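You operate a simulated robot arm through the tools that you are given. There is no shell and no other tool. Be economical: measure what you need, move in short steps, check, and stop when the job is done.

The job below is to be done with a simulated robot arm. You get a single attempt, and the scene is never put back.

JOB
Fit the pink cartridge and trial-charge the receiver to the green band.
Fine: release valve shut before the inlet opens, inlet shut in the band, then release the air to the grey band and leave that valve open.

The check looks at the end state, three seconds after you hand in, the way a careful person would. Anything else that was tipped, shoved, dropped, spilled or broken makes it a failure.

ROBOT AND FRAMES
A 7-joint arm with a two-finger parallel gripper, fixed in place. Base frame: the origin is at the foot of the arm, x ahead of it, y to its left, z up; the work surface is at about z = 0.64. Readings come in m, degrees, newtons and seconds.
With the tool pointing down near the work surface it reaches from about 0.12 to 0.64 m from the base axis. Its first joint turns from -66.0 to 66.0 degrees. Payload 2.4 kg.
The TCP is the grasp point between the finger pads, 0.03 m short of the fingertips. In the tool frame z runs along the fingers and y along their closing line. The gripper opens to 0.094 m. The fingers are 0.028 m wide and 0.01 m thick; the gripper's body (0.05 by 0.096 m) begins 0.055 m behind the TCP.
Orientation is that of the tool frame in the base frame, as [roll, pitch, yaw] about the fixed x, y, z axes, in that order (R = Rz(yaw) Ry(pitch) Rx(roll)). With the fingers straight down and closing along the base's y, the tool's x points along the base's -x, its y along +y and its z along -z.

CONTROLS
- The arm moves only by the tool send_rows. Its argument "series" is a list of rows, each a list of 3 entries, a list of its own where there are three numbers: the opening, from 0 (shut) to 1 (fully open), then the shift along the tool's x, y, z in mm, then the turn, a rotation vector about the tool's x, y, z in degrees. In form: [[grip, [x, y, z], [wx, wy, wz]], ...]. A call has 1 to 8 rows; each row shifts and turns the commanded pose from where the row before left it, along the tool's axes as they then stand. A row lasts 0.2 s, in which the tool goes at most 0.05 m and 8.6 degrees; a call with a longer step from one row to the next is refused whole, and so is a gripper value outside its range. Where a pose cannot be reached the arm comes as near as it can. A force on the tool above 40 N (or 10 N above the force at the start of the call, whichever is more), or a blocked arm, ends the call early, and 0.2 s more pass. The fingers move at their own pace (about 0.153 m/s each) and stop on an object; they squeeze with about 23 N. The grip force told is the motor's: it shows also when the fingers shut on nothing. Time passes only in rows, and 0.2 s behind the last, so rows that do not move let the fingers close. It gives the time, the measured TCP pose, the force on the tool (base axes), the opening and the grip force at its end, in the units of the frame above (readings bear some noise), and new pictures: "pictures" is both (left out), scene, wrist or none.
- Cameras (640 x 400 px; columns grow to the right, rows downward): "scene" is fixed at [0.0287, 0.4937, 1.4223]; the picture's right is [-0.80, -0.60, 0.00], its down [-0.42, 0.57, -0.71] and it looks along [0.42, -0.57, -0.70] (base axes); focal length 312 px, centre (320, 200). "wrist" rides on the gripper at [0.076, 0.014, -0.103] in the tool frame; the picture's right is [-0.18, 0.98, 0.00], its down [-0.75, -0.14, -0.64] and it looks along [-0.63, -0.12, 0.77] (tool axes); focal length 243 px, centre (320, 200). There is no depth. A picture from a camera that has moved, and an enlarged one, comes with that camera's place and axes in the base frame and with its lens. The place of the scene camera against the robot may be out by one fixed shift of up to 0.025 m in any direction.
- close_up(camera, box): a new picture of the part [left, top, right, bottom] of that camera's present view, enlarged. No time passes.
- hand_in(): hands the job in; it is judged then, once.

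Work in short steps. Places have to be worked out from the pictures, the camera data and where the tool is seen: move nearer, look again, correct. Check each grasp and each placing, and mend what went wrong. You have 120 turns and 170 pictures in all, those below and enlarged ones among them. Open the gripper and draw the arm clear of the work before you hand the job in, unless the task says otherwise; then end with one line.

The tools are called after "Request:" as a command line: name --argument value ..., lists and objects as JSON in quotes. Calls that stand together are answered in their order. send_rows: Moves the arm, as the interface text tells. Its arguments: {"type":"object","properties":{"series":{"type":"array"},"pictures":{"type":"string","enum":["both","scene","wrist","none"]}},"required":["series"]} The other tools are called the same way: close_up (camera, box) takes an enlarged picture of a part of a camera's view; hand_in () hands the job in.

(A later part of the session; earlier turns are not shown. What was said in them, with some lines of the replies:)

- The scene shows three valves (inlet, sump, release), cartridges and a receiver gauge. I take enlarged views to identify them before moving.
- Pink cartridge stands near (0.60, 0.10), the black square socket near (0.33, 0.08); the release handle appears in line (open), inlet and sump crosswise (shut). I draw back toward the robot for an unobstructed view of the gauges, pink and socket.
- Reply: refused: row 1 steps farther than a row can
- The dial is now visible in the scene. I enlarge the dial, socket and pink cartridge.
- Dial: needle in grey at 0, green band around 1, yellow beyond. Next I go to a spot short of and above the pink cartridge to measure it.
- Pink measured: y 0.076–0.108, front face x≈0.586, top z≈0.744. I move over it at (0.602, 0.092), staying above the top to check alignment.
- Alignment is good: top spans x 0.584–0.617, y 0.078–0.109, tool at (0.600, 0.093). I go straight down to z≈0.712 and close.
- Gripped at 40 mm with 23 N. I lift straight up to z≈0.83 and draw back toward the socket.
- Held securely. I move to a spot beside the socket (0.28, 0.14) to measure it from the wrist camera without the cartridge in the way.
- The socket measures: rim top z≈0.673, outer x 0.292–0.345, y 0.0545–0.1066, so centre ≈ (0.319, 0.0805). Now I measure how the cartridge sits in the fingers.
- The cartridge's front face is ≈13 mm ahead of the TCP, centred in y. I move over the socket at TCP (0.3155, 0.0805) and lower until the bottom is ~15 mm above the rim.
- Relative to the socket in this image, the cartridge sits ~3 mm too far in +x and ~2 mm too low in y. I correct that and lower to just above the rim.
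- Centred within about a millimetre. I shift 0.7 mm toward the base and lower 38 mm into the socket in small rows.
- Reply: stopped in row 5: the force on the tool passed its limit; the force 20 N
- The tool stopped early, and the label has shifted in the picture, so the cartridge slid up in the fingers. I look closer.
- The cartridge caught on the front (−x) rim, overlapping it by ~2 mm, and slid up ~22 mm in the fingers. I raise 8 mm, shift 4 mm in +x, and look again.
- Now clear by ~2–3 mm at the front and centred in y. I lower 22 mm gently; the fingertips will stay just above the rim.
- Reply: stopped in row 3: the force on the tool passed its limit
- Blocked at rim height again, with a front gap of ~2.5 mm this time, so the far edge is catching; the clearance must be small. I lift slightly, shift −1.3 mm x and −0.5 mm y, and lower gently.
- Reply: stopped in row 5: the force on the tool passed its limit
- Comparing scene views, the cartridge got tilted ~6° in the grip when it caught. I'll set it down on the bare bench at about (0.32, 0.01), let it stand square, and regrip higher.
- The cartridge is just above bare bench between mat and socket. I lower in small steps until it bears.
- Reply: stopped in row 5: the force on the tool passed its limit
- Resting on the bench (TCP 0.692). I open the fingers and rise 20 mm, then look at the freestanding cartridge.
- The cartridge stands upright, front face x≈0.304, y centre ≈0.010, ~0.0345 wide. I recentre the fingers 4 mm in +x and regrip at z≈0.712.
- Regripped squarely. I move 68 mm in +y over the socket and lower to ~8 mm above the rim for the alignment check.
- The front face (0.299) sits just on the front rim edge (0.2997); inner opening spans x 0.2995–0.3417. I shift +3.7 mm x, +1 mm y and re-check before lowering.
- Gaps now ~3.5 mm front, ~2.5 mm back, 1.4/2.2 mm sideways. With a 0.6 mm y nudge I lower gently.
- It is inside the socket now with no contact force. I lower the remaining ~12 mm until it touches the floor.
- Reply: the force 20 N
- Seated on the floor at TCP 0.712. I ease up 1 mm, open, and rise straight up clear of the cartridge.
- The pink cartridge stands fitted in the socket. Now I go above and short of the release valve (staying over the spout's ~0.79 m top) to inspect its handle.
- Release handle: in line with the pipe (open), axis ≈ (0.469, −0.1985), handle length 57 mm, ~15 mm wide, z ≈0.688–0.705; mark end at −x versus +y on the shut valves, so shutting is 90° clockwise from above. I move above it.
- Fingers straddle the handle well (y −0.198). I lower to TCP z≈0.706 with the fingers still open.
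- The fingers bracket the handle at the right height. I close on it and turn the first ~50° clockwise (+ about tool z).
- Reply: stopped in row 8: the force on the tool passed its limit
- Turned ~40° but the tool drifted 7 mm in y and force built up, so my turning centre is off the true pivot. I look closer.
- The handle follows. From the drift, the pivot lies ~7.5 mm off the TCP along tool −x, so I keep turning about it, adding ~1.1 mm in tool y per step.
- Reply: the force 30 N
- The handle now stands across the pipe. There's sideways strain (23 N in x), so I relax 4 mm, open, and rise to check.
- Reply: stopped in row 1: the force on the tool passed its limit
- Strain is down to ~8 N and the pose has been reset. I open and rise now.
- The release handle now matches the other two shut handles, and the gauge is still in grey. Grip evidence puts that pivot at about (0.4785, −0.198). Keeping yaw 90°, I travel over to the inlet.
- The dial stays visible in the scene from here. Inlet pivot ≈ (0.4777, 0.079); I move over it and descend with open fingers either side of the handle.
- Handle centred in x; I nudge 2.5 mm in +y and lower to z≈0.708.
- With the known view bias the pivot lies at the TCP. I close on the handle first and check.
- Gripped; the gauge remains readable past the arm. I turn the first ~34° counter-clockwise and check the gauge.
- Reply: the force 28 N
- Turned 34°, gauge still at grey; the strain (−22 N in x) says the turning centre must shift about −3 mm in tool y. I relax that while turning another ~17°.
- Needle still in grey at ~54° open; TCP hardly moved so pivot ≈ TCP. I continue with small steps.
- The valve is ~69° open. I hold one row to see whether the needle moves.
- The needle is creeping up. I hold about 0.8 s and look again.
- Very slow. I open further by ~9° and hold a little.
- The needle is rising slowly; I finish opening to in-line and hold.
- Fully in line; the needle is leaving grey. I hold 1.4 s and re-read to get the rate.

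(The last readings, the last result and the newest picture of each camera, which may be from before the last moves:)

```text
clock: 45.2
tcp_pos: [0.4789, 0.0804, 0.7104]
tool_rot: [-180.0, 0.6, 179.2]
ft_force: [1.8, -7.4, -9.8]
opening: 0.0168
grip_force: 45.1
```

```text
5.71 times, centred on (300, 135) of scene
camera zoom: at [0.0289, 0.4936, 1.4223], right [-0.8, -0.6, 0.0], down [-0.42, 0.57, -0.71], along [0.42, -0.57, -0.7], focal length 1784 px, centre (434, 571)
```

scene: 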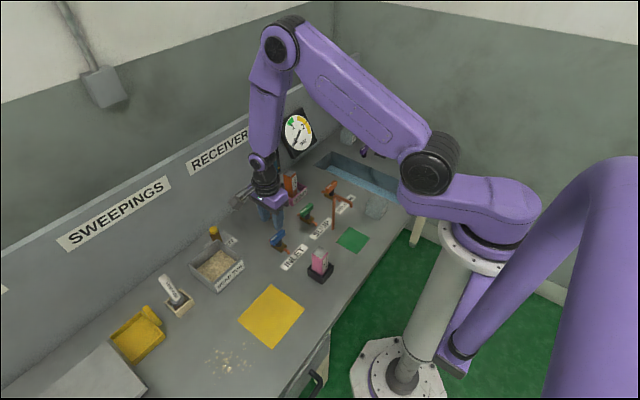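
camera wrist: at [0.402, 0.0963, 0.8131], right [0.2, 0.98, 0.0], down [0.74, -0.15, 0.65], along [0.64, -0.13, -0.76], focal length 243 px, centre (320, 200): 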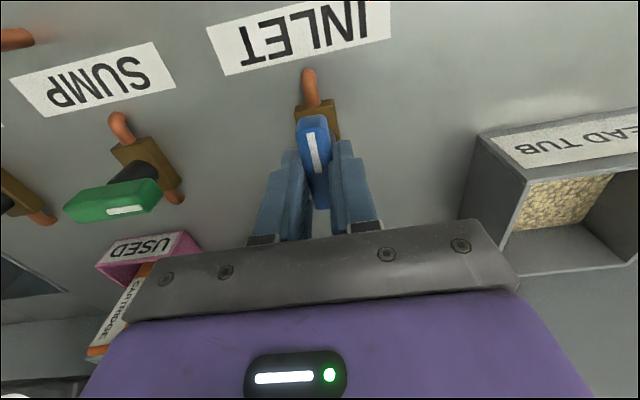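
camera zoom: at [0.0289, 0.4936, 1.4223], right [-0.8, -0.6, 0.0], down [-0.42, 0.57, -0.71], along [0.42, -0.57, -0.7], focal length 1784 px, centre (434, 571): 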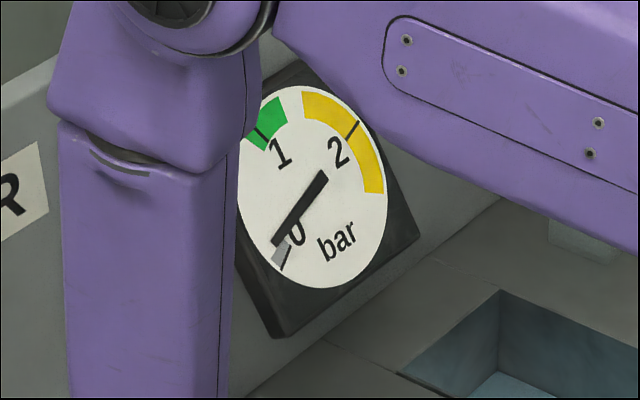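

Rate ~4°/s, far from green. I hold longer, without pictures at first.

Request:
send_rows --series '[[0.05, [0, 0, 0], [0, 0, 0]], [0.05, [0, 0, 0], [0, 0, 0]], [0.05, [0, 0, 0], [0, 0, 0]], [0.05, [0, 0, 0], [0, 0, 0]], [0.05, [0, 0, 0], [0, 0, 0]], [0.05, [0, 0, 0], [0, 0, 0]], [0.05, [0, 0, 0], [0, 0, 0]], [0.05, [0, 0, 0], [0, 0, 0]]]' --pictures "none"

Request:
send_rows --series '[[0.05, [0, 0, 0], [0, 0, 0]], [0.05, [0, 0, 0], [0, 0, 0]], [0.05, [0, 0, 0], [0, 0, 0]], [0.05, [0, 0, 0], [0, 0, 0]], [0.05, [0, 0, 0], [0, 0, 0]], [0.05, [0, 0, 0], [0, 0, 0]], [0.05, [0, 0, 0], [0, 0, 0]], [0.05, [0, 0, 0], [0, 0, 0]]]' --pictures "none"

Request:
close_up --camera "scene" --box '[270, 100, 330, 170]'

```text
clock: 47.0
tcp_pos: [0.4796, 0.0805, 0.7105]
tool_rot: [-180.0, 0.6, 179.2]
ft_force: [3.3, -10.2, -6.9]
opening: 0.0168
grip_force: 44.8
```

```text
clock: 48.8
tcp_pos: [0.4794, 0.0809, 0.7111]
tool_rot: [-179.8, 0.6, 179.3]
ft_force: [2.4, -12.4, -5.5]
opening: 0.0169
grip_force: 45.0
```

```text
5.71 times, centred on (300, 135) of scene
camera zoom: at [0.0289, 0.4935, 1.4224], right [-0.8, -0.6, 0.0], down [-0.42, 0.57, -0.71], along [0.42, -0.57, -0.71], focal length 1784 px, centre (434, 571)
```

zoom: 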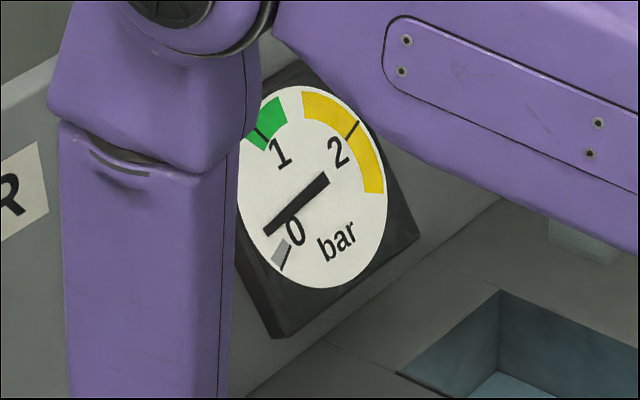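

Rate is ~3.8°/s on the picture; green centre is ~97° away, so ~25 s more. I hold about 9 s, then look.

Request:
send_rows --series '[[0.05, [0, 0, 0], [0, 0, 0]], [0.05, [0, 0, 0], [0, 0, 0]], [0.05, [0, 0, 0], [0, 0, 0]], [0.05, [0, 0, 0], [0, 0, 0]], [0.05, [0, 0, 0], [0, 0, 0]], [0.05, [0, 0, 0], [0, 0, 0]], [0.05, [0, 0, 0], [0, 0, 0]], [0.05, [0, 0, 0], [0, 0, 0]]]' --pictures "none"

Request:
send_rows --series '[[0.05, [0, 0, 0], [0, 0, 0]], [0.05, [0, 0, 0], [0, 0, 0]], [0.05, [0, 0, 0], [0, 0, 0]], [0.05, [0, 0, 0], [0, 0, 0]], [0.05, [0, 0, 0], [0, 0, 0]], [0.05, [0, 0, 0], [0, 0, 0]], [0.05, [0, 0, 0], [0, 0, 0]], [0.05, [0, 0, 0], [0, 0, 0]]]' --pictures "none"

Request:
send_rows --series '[[0.05, [0, 0, 0], [0, 0, 0]], [0.05, [0, 0, 0], [0, 0, 0]], [0.05, [0, 0, 0], [0, 0, 0]], [0.05, [0, 0, 0], [0, 0, 0]], [0.05, [0, 0, 0], [0, 0, 0]], [0.05, [0, 0, 0], [0, 0, 0]], [0.05, [0, 0, 0], [0, 0, 0]], [0.05, [0, 0, 0], [0, 0, 0]]]' --pictures "none"

Request:
send_rows --series '[[0.05, [0, 0, 0], [0, 0, 0]], [0.05, [0, 0, 0], [0, 0, 0]], [0.05, [0, 0, 0], [0, 0, 0]], [0.05, [0, 0, 0], [0, 0, 0]], [0.05, [0, 0, 0], [0, 0, 0]], [0.05, [0, 0, 0], [0, 0, 0]], [0.05, [0, 0, 0], [0, 0, 0]], [0.05, [0, 0, 0], [0, 0, 0]]]' --pictures "none"

Request:
close_up --camera "scene" --box '[270, 100, 330, 170]'

```text
clock: 50.6
tcp_pos: [0.4794, 0.0795, 0.711]
tool_rot: [-179.9, 0.7, 179.2]
ft_force: [3.0, -14.5, -4.5]
opening: 0.0168
grip_force: 44.8
```

```text
clock: 52.4
tcp_pos: [0.48, 0.08, 0.7112]
tool_rot: [-179.9, 0.6, 179.3]
ft_force: [3.3, -15.0, -5.2]
opening: 0.0171
grip_force: 45.1
```

```text
clock: 54.2
tcp_pos: [0.4803, 0.0804, 0.7095]
tool_rot: [-180.0, 0.6, 179.3]
ft_force: [3.2, -14.5, -2.9]
opening: 0.0167
grip_force: 45.2
```

```text
clock: 56.0
tcp_pos: [0.4803, 0.0799, 0.7109]
tool_rot: [-179.8, 0.6, 179.3]
ft_force: [3.2, -15.5, -3.6]
opening: 0.0168
grip_force: 45.1
```

```text
5.71 times, centred on (300, 135) of scene
camera zoom: at [0.0288, 0.4934, 1.4224], right [-0.8, -0.6, 0.0], down [-0.42, 0.57, -0.71], along [0.42, -0.57, -0.71], focal length 1784 px, centre (434, 571)
```

zoom: 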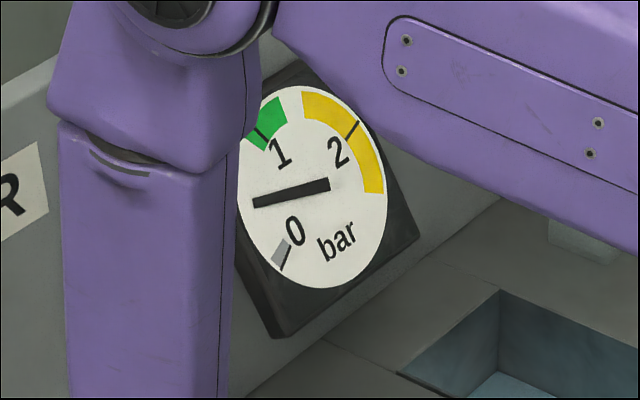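

Needle at ~0.45 bar, steady rate. I hold ~9 s more.

Request:
send_rows --series '[[0.05, [0, 0, 0], [0, 0, 0]], [0.05, [0, 0, 0], [0, 0, 0]], [0.05, [0, 0, 0], [0, 0, 0]], [0.05, [0, 0, 0], [0, 0, 0]], [0.05, [0, 0, 0], [0, 0, 0]], [0.05, [0, 0, 0], [0, 0, 0]], [0.05, [0, 0, 0], [0, 0, 0]], [0.05, [0, 0, 0], [0, 0, 0]]]' --pictures "none"

Request:
send_rows --series '[[0.05, [0, 0, 0], [0, 0, 0]], [0.05, [0, 0, 0], [0, 0, 0]], [0.05, [0, 0, 0], [0, 0, 0]], [0.05, [0, 0, 0], [0, 0, 0]], [0.05, [0, 0, 0], [0, 0, 0]], [0.05, [0, 0, 0], [0, 0, 0]], [0.05, [0, 0, 0], [0, 0, 0]], [0.05, [0, 0, 0], [0, 0, 0]]]' --pictures "none"

Request:
send_rows --series '[[0.05, [0, 0, 0], [0, 0, 0]], [0.05, [0, 0, 0], [0, 0, 0]], [0.05, [0, 0, 0], [0, 0, 0]], [0.05, [0, 0, 0], [0, 0, 0]], [0.05, [0, 0, 0], [0, 0, 0]], [0.05, [0, 0, 0], [0, 0, 0]], [0.05, [0, 0, 0], [0, 0, 0]], [0.05, [0, 0, 0], [0, 0, 0]]]' --pictures "none"

Request:
send_rows --series '[[0.05, [0, 0, 0], [0, 0, 0]], [0.05, [0, 0, 0], [0, 0, 0]], [0.05, [0, 0, 0], [0, 0, 0]], [0.05, [0, 0, 0], [0, 0, 0]], [0.05, [0, 0, 0], [0, 0, 0]], [0.05, [0, 0, 0], [0, 0, 0]], [0.05, [0, 0, 0], [0, 0, 0]], [0.05, [0, 0, 0], [0, 0, 0]]]' --pictures "none"

Request:
close_up --camera "scene" --box '[270, 100, 330, 170]'

```text
clock: 57.8
tcp_pos: [0.4796, 0.0805, 0.7111]
tool_rot: [-179.9, 0.5, 179.2]
ft_force: [4.6, -14.2, -2.8]
opening: 0.017
grip_force: 45.1
```

```text
clock: 59.6
tcp_pos: [0.4801, 0.0805, 0.711]
tool_rot: [-179.9, 0.6, 179.2]
ft_force: [3.1, -14.7, -1.8]
opening: 0.0166
grip_force: 45.5
```

```text
clock: 61.4
tcp_pos: [0.4806, 0.0791, 0.7113]
tool_rot: [-179.9, 0.6, 179.3]
ft_force: [3.5, -15.5, -2.4]
opening: 0.0168
grip_force: 45.1
```

```text
clock: 63.2
tcp_pos: [0.4801, 0.0804, 0.7097]
tool_rot: [-179.9, 0.6, 179.3]
ft_force: [3.4, -16.1, -1.9]
opening: 0.0168
grip_force: 44.8
```

```text
5.71 times, centred on (300, 135) of scene
camera zoom: at [0.0288, 0.4934, 1.4224], right [-0.8, -0.6, 0.0], down [-0.42, 0.57, -0.71], along [0.42, -0.57, -0.71], focal length 1784 px, centre (434, 571)
```

zoom: 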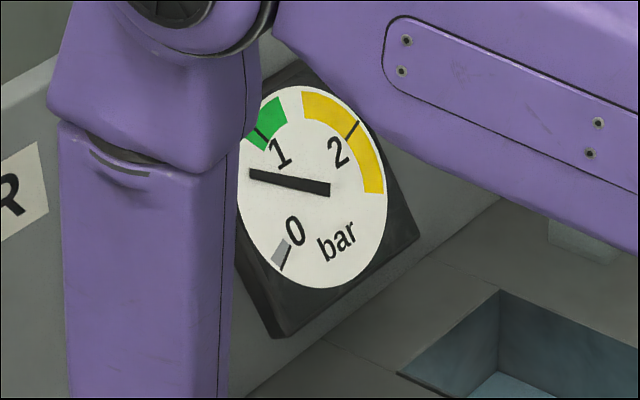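

Needle ~0.7 bar. Another ~7.2 s should bring it into the lower green.

Request:
send_rows --series '[[0.05, [0, 0, 0], [0, 0, 0]], [0.05, [0, 0, 0], [0, 0, 0]], [0.05, [0, 0, 0], [0, 0, 0]], [0.05, [0, 0, 0], [0, 0, 0]], [0.05, [0, 0, 0], [0, 0, 0]], [0.05, [0, 0, 0], [0, 0, 0]], [0.05, [0, 0, 0], [0, 0, 0]], [0.05, [0, 0, 0], [0, 0, 0]]]' --pictures "none"

Request:
send_rows --series '[[0.05, [0, 0, 0], [0, 0, 0]], [0.05, [0, 0, 0], [0, 0, 0]], [0.05, [0, 0, 0], [0, 0, 0]], [0.05, [0, 0, 0], [0, 0, 0]], [0.05, [0, 0, 0], [0, 0, 0]], [0.05, [0, 0, 0], [0, 0, 0]], [0.05, [0, 0, 0], [0, 0, 0]], [0.05, [0, 0, 0], [0, 0, 0]]]' --pictures "none"

Request:
send_rows --series '[[0.05, [0, 0, 0], [0, 0, 0]], [0.05, [0, 0, 0], [0, 0, 0]], [0.05, [0, 0, 0], [0, 0, 0]], [0.05, [0, 0, 0], [0, 0, 0]], [0.05, [0, 0, 0], [0, 0, 0]], [0.05, [0, 0, 0], [0, 0, 0]], [0.05, [0, 0, 0], [0, 0, 0]], [0.05, [0, 0, 0], [0, 0, 0]]]' --pictures "none"

Request:
send_rows --series '[[0.05, [0, 0, 0], [0, 0, 0]], [0.05, [0, 0, 0], [0, 0, 0]], [0.05, [0, 0, 0], [0, 0, 0]], [0.05, [0, 0, 0], [0, 0, 0]], [0.05, [0, 0, 0], [0, 0, 0]], [0.05, [0, 0, 0], [0, 0, 0]], [0.05, [0, 0, 0], [0, 0, 0]]]' --pictures "none"

Request:
close_up --camera "scene" --box '[270, 100, 330, 170]'

```text
clock: 65.0
tcp_pos: [0.4796, 0.0797, 0.7098]
tool_rot: [-179.9, 0.7, 179.3]
ft_force: [4.0, -14.8, -1.6]
opening: 0.0166
grip_force: 45.0
```

```text
clock: 66.8
tcp_pos: [0.4799, 0.0814, 0.7099]
tool_rot: [-179.9, 0.6, 179.3]
ft_force: [3.3, -15.0, -2.1]
opening: 0.0169
grip_force: 45.1
```

```text
clock: 68.6
tcp_pos: [0.4802, 0.0806, 0.711]
tool_rot: [-179.9, 0.6, 179.3]
ft_force: [2.6, -15.1, -2.2]
opening: 0.0165
grip_force: 45.2
```

```text
clock: 70.2
tcp_pos: [0.4807, 0.0811, 0.7107]
tool_rot: [-179.9, 0.6, 179.3]
ft_force: [2.7, -15.2, -1.7]
opening: 0.0168
grip_force: 44.4
```

```text
5.71 times, centred on (300, 135) of scene
camera zoom: at [0.0288, 0.4934, 1.4224], right [-0.8, -0.6, 0.0], down [-0.42, 0.57, -0.71], along [0.42, -0.57, -0.71], focal length 1784 px, centre (434, 571)
```

zoom: 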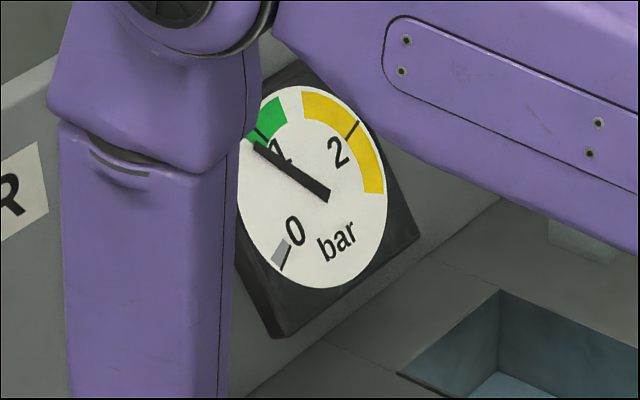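

Needle is at the lower edge of green. I hold 1.4 s more, then turn the inlet shut (clockwise) ~68° right away.

Request:
send_rows --series '[[0.05, [0, 0, 0], [0, 0, 0]], [0.05, [0, 0, 0], [0, 0, 0]], [0.05, [0, 0, 0], [0, 0, 0]], [0.05, [0, 0, 0], [0, 0, 0]], [0.05, [0, 0, 0], [0, 0, 0]]]' --pictures "none"

Request:
send_rows --series '[[0.05, [0, -0.5, 0], [0, 0, 8.5]], [0.05, [0, -0.3, 0], [0, 0, 8.5]], [0.05, [0, 0, 0], [0, 0, 8.5]], [0.05, [0, 0, 0], [0, 0, 8.5]], [0.05, [0, 0, 0], [0, 0, 8.5]], [0.05, [0, 0, 0], [0, 0, 8.5]], [0.05, [0, 0, 0], [0, 0, 8.5]], [0.05, [0, 0, 0], [0, 0, 8.5]]]' --pictures "none"

Request:
close_up --camera "scene" --box '[270, 100, 330, 170]'

```text
clock: 71.4
tcp_pos: [0.4787, 0.0801, 0.7094]
tool_rot: [-179.9, 0.5, 179.3]
ft_force: [3.7, -16.7, -0.9]
opening: 0.0169
grip_force: 45.5
```

```text
clock: 73.2
tcp_pos: [0.4794, 0.0813, 0.7102]
tool_rot: [179.3, 0.4, 111.2]
ft_force: [6.6, -2.5, 2.9]
opening: 0.0171
grip_force: 45.1
```

```text
5.71 times, centred on (300, 135) of scene
camera zoom: at [0.0288, 0.4937, 1.4223], right [-0.8, -0.6, 0.0], down [-0.42, 0.57, -0.71], along [0.42, -0.57, -0.7], focal length 1784 px, centre (434, 571)
```

zoom: 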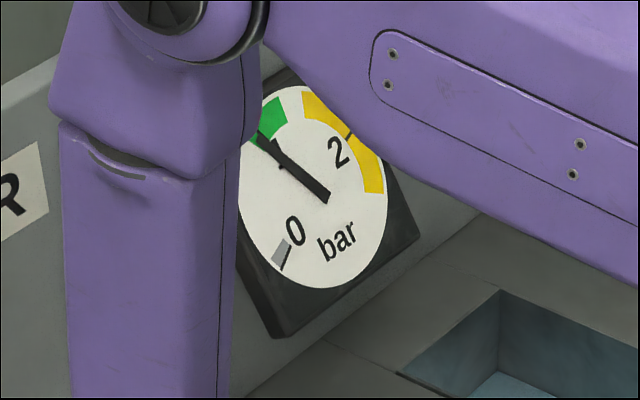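

The needle sits right on the "1" tick in the green. I finish the last ~21° to shut.

Request:
send_rows --series '[[0.05, [0, 0, 0], [0, 0, 8.5]], [0.05, [0, 0, 0], [0, 0, 8.5]], [0.05, [0, 0, 0], [0, 0, 4.5]], [0.05, [0, 0, 0], [0, 0, 0]]]' --pictures "wrist"

Request:
close_up --camera "scene" --box '[270, 100, 330, 170]'

```text
clock: 74.2
tcp_pos: [0.4801, 0.0804, 0.7101]
tool_rot: [179.3, 0.2, 89.9]
ft_force: [7.7, 5.7, 8.5]
opening: 0.0166
grip_force: 44.8
camera wrist: at [0.4923, 0.1573, 0.814], right [0.98, -0.19, 0.01], down [-0.15, -0.75, 0.64], along [-0.11, -0.63, -0.77], focal length 243 px, centre (320, 200)
```

wrist: 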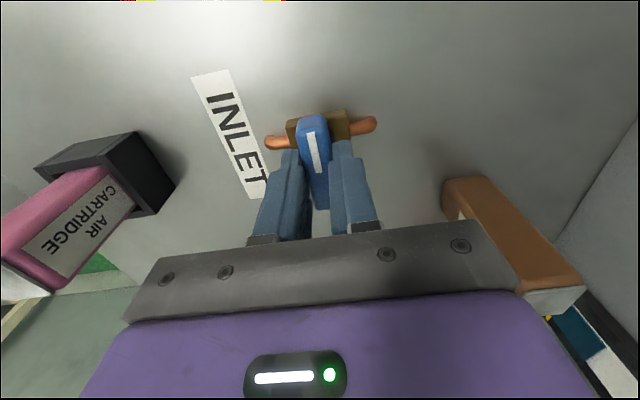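

```text
5.71 times, centred on (300, 135) of scene
camera zoom: at [0.0287, 0.4938, 1.4223], right [-0.8, -0.6, 0.0], down [-0.42, 0.57, -0.71], along [0.42, -0.57, -0.7], focal length 1784 px, centre (434, 571)
```

zoom: 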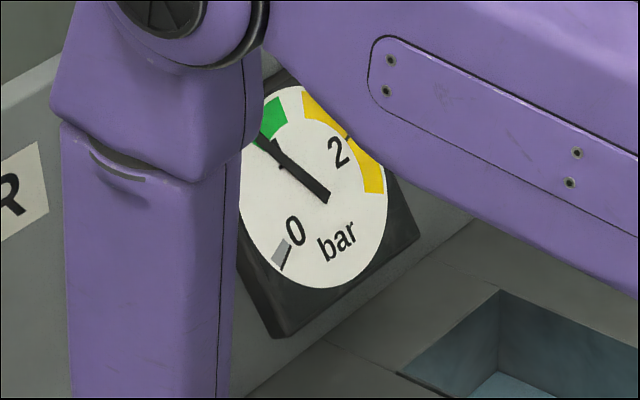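

Inlet is shut with the needle in green. I open, rise, and back off in +y to verify handle and gauge.

Request:
send_rows --series '[[0.35, [0, 0, 0], [0, 0, 0]], [0.35, [0, 0, 0], [0, 0, 0]], [0.4, [0, 0, -30], [0, 0, 0]], [0.4, [0, 0, -40], [0, 0, 0]], [0.4, [0, 0, -40], [0, 0, 0]], [0.4, [-43, 0, 0], [0, 0, 0]], [0.4, [-43, 0, 0], [0, 0, 0]], [0.4, [-43, 0, 0], [0, 0, 0]]]' --pictures "scene"

Request:
close_up --camera "scene" --box '[270, 95, 340, 165]'

Request:
close_up --camera "scene" --box '[255, 170, 355, 290]'

```text
clock: 76.0
tcp_pos: [0.4778, -0.0497, 0.8216]
tool_rot: [179.4, 0.0, 89.9]
ft_force: [0.4, 0.3, 0.2]
opening: 0.0378
grip_force: 0.0
```

scene: 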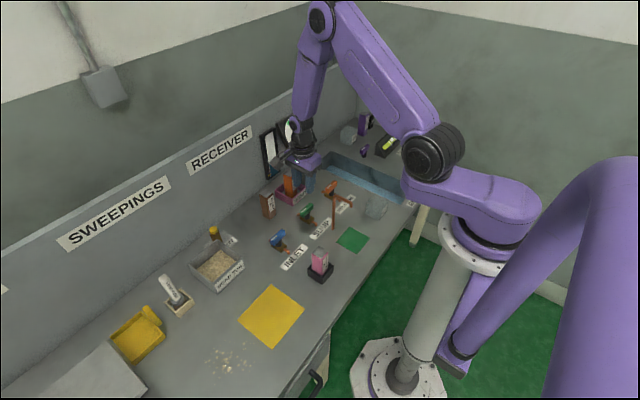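

```text
5.71 times, centred on (305, 130) of scene
camera zoom: at [0.0287, 0.4938, 1.4223], right [-0.8, -0.6, 0.0], down [-0.42, 0.57, -0.71], along [0.42, -0.57, -0.7], focal length 1784 px, centre (406, 600)
```

zoom: 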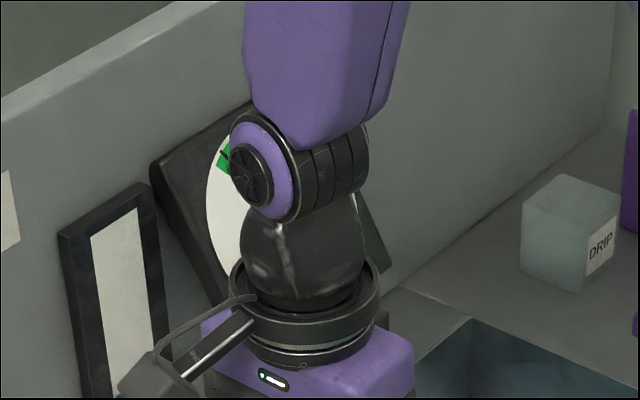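

```text
3.33 times, centred on (305, 230) of scene
camera zoom: at [0.0287, 0.4938, 1.4223], right [-0.8, -0.6, 0.0], down [-0.42, 0.57, -0.71], along [0.42, -0.57, -0.7], focal length 1041 px, centre (370, 100)
```

zoom: 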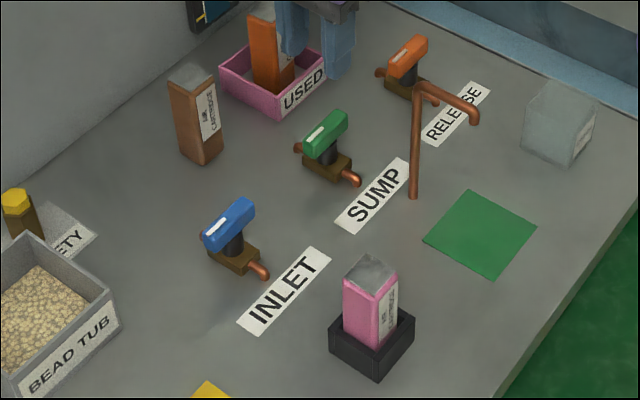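

Inlet handle is crosswise again, everything else untouched. I travel to the release pivot (0.4785, −0.198) at height.

Request:
send_rows --series '[[0.4, [-37, 0, 0], [0, 0, 0]], [0.4, [-37, 0, 0], [0, 0, 0]], [0.4, [-37, 0.5, 0], [0, 0, 0]], [0.4, [-37, 0, 0], [0, 0, 0]], [0.4, [0, 0, 30], [0, 0, 0]], [0.4, [0, 0, 30], [0, 0, 0]], [0.4, [0, 0, 0], [0, 0, 0]]]' --pictures "wrist"

Request:
close_up --camera "scene" --box '[270, 95, 360, 215]'

```text
clock: 77.6
tcp_pos: [0.4787, -0.1979, 0.7615]
tool_rot: [179.3, 0.2, 89.9]
ft_force: [0.1, 0.0, 0.4]
opening: 0.0376
grip_force: 0.0
camera wrist: at [0.4914, -0.1213, 0.8649], right [0.98, -0.19, 0.01], down [-0.15, -0.75, 0.64], along [-0.11, -0.63, -0.77], focal length 243 px, centre (320, 200)
```

wrist: 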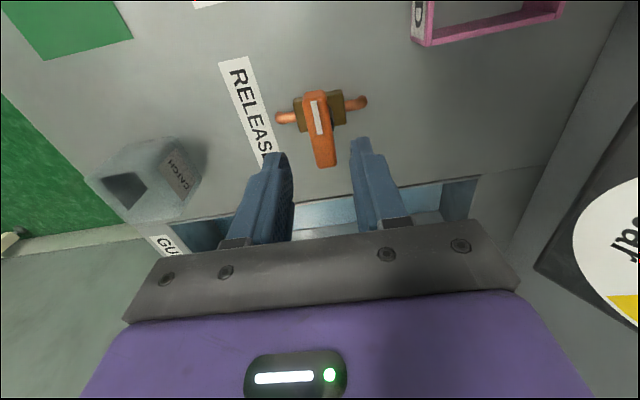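

```text
3.33 times, centred on (315, 155) of scene
camera zoom: at [0.0287, 0.4937, 1.4223], right [-0.8, -0.6, 0.0], down [-0.42, 0.57, -0.71], along [0.42, -0.57, -0.7], focal length 1041 px, centre (337, 350)
```

zoom: 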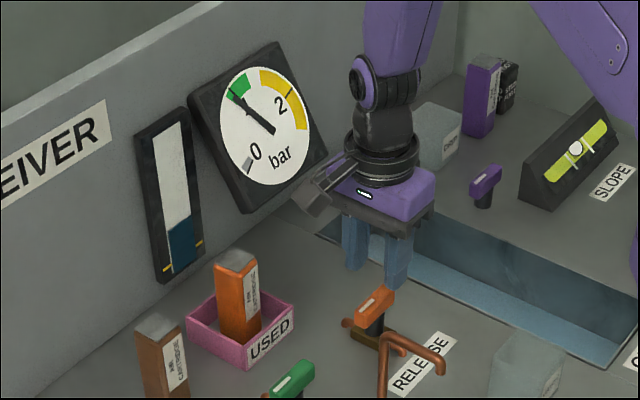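

Gauge holds in the green; the view matches the inlet alignment. I descend, grip, and turn the first ~34° counter-clockwise.

Request:
send_rows --series '[[0.4, [0, 0, 25], [0, 0, 0]], [0.4, [0, 0, 15], [0, 0, 0]], [0.4, [0, 0, 11], [0, 0, 0]], [0.4, [0, 0, 0], [0, 0, 0]], [0.05, [0, 0, 0], [0, 0, 0]], [0.05, [0, 0, 0], [0, 0, 0]]]' --pictures "wrist"

```text
clock: 79.0
tcp_pos: [0.48, -0.1969, 0.7098]
tool_rot: [179.3, 0.2, 89.9]
ft_force: [11.0, -1.9, -12.8]
opening: 0.0168
grip_force: 44.6
camera wrist: at [0.4922, -0.1199, 0.8135], right [0.98, -0.19, 0.01], down [-0.15, -0.75, 0.64], along [-0.11, -0.63, -0.77], focal length 243 px, centre (320, 200)
```

wrist: 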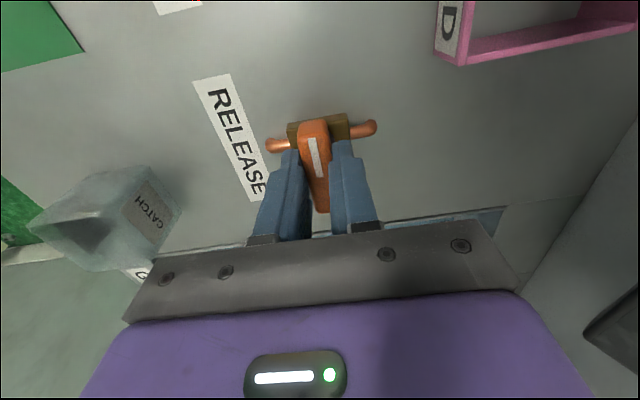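

Gripped. I turn ~51° counter-clockwise, easing 1 mm in tool y.

Request:
send_rows --series '[[0.05, [0, 1, 0], [0, 0, -4]], [0.05, [0, 0, 0], [0, 0, -8.5]], [0.05, [0, 0, 0], [0, 0, -8.5]], [0.05, [0, 0, 0], [0, 0, -8.5]], [0.05, [0, 0, 0], [0, 0, -8.5]], [0.05, [0, 0, 0], [0, 0, -8.5]]]' --pictures "none"

Request:
close_up --camera "scene" --box '[270, 95, 360, 215]'

```text
clock: 80.4
tcp_pos: [0.4774, -0.1984, 0.7098]
tool_rot: [179.7, 0.3, 136.3]
ft_force: [-8.7, 0.1, 12.4]
opening: 0.0171
grip_force: 44.9
```

```text
3.33 times, centred on (315, 155) of scene
camera zoom: at [0.0284, 0.4938, 1.4223], right [-0.8, -0.6, 0.0], down [-0.42, 0.57, -0.71], along [0.42, -0.57, -0.7], focal length 1041 px, centre (337, 350)
```

zoom: 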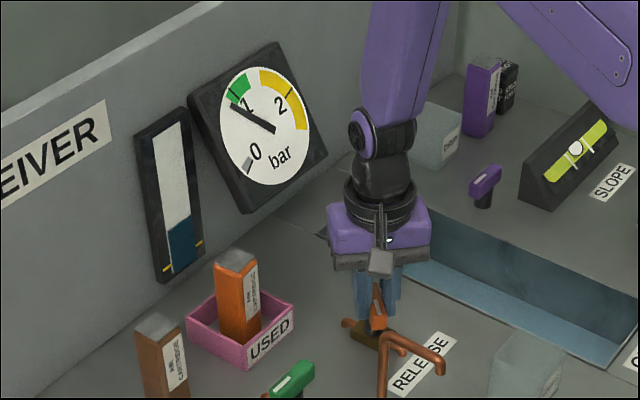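

Air is already releasing. I turn the remaining ~44° to bring the handle in line.

Request:
send_rows --series '[[0.05, [0, -0.5, 0], [0, 0, -8.5]], [0.05, [0, -0.5, 0], [0, 0, -8.5]], [0.05, [0, 0, 0], [0, 0, -8.5]], [0.05, [0, 0, 0], [0, 0, -8.5]], [0.05, [0, 0, 0], [0, 0, -8.5]], [0.05, [0, 0, 0], [0, 0, -1.2]], [0.05, [0, 0, 0], [0, 0, 0]]]' --pictures "wrist"

Request:
close_up --camera "scene" --box '[270, 95, 360, 215]'

```text
clock: 82.0
tcp_pos: [0.4781, -0.1991, 0.7093]
tool_rot: [180.0, 0.5, -180.0]
ft_force: [-24.7, -10.1, 27.5]
opening: 0.0167
grip_force: 44.7
camera wrist: at [0.3998, -0.1848, 0.8129], right [0.18, 0.98, 0.0], down [0.75, -0.14, 0.65], along [0.64, -0.12, -0.76], focal length 243 px, centre (320, 200)
```

wrist: 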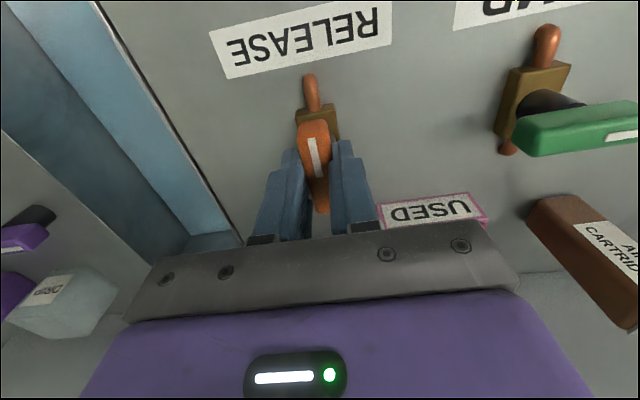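

```text
3.33 times, centred on (315, 155) of scene
camera zoom: at [0.0278, 0.4937, 1.4223], right [-0.8, -0.6, 0.0], down [-0.42, 0.57, -0.71], along [0.42, -0.57, -0.7], focal length 1041 px, centre (337, 350)
```

zoom: 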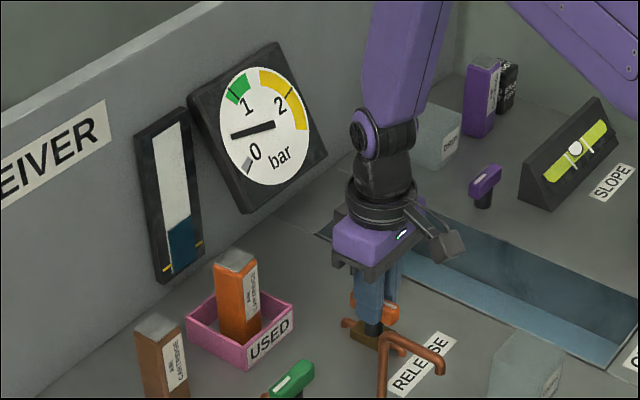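

The handle is in line and pressure is falling. I relax the strain slightly, then open and rise.

Request:
send_rows --series '[[0.05, [1, -0.5, -0.7], [0, 0, 0]], [0.05, [1, -0.3, -0.7], [0, 0, 0]]]' --pictures "none"

Request:
send_rows --series '[[0.35, [0, 0, 0], [0, 0, 0]], [0.35, [0, 0, 0], [0, 0, 0]], [0.4, [0, 0, -30], [0, 0, 0]], [0.4, [0, 0, -40], [0, 0, 0]], [0.4, [20, 0, -40], [0, 0, 0]], [0.4, [30, 0, -30], [0, 0, 0]], [0.4, [0, 0, 0], [0, 0, 0]]]' --pictures "both"

Request:
close_up --camera "scene" --box '[270, 95, 360, 215]'

```text
clock: 82.6
tcp_pos: [0.4773, -0.2002, 0.7099]
tool_rot: [-179.9, 0.6, 180.0]
ft_force: [-5.5, -14.6, -25.0]
opening: 0.0168
grip_force: 45.0
```

```text
clock: 84.2
tcp_pos: [0.4256, -0.2009, 0.8512]
tool_rot: [-180.0, 0.6, 180.0]
ft_force: [-0.1, 0.0, 0.2]
opening: 0.0378
grip_force: 0.2
camera wrist: at [0.3471, -0.1846, 0.9552], right [0.18, 0.98, 0.0], down [0.75, -0.14, 0.65], along [0.64, -0.12, -0.76], focal length 243 px, centre (320, 200)
```

scene: 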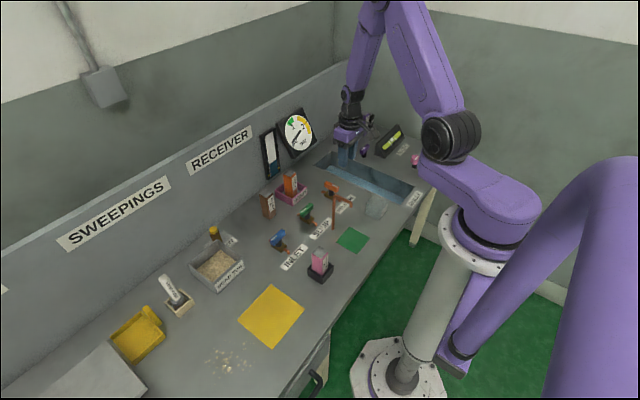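
wrist: 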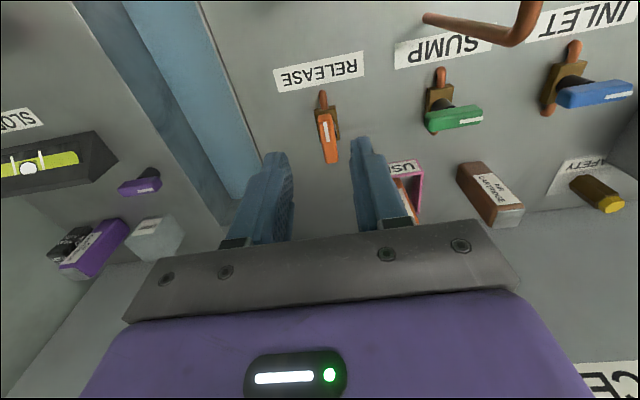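

```text
3.33 times, centred on (315, 155) of scene
camera zoom: at [0.0287, 0.4937, 1.4223], right [-0.8, -0.6, 0.0], down [-0.42, 0.57, -0.71], along [0.42, -0.57, -0.7], focal length 1041 px, centre (337, 350)
```

zoom: 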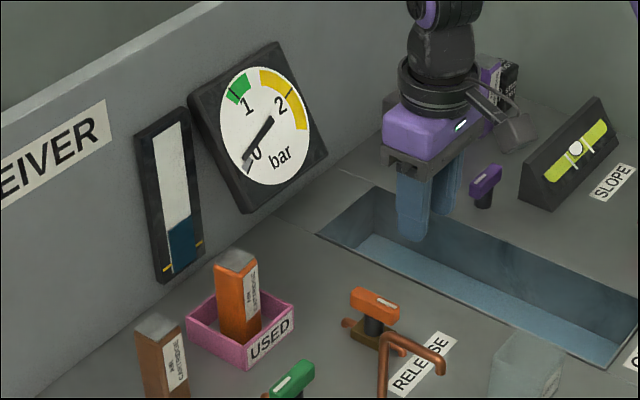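

The needle is falling into grey with the release handle in line. I rise higher, wait, and do a final check.

Request:
send_rows --series '[[0.6, [0, 0, -40], [0, 0, 0]], [0.6, [0, 0, -40], [0, 0, 0]], [0.6, [0, 0, 0], [0, 0, 0]], [0.6, [0, 0, 0], [0, 0, 0]], [0.6, [0, 0, 0], [0, 0, 0]], [0.6, [0, 0, 0], [0, 0, 0]], [0.6, [0, 0, 0], [0, 0, 0]], [0.6, [0, 0, 0], [0, 0, 0]]]' --pictures "none"

Request:
close_up --camera "scene" --box '[270, 100, 330, 170]'

Request:
close_up --camera "scene" --box '[230, 160, 370, 300]'

```text
clock: 86.0
tcp_pos: [0.4239, -0.1983, 0.9315]
tool_rot: [-179.9, 0.5, -179.9]
ft_force: [0.1, -0.8, 0.3]
opening: 0.0561
grip_force: 0.0
```

```text
5.71 times, centred on (300, 135) of scene
camera zoom: at [0.0287, 0.4937, 1.4223], right [-0.8, -0.6, 0.0], down [-0.42, 0.57, -0.71], along [0.42, -0.57, -0.7], focal length 1784 px, centre (434, 571)
```

zoom: 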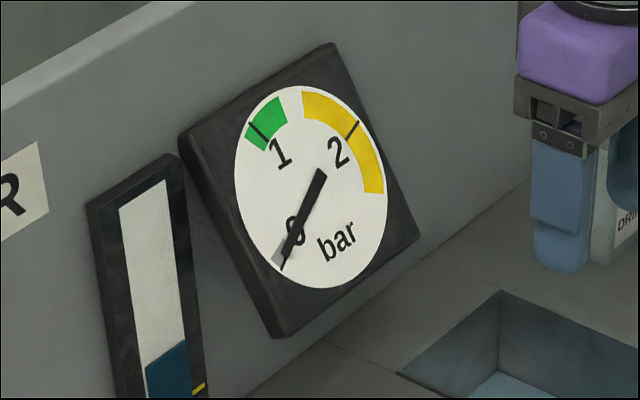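

```text
2.86 times, centred on (300, 230) of scene
camera zoom: at [0.0287, 0.4937, 1.4223], right [-0.8, -0.6, 0.0], down [-0.42, 0.57, -0.71], along [0.42, -0.57, -0.7], focal length 892 px, centre (377, 114)
```

zoom: 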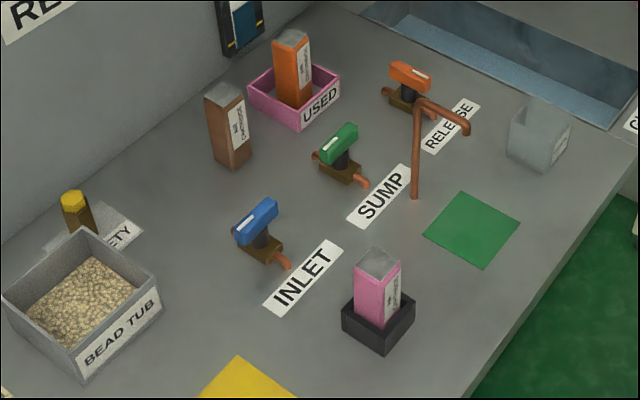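

The needle is back in grey, release is open, inlet shut, the pink cartridge is seated, everything else is in place, and the arm is clear with the gripper open. I hand in.

Request:
hand_in

```text
The job is handed in.
```

The pink cartridge is fitted and the receiver was charged to 1 bar, inside the green band. The inlet was shut there, and the air was then released to the grey band with the release valve left open. On the way in, the cartridge caught on the socket rim and slipped in the grip. I stood it on the bench, regripped it and seated it; nothing else was disturbed.
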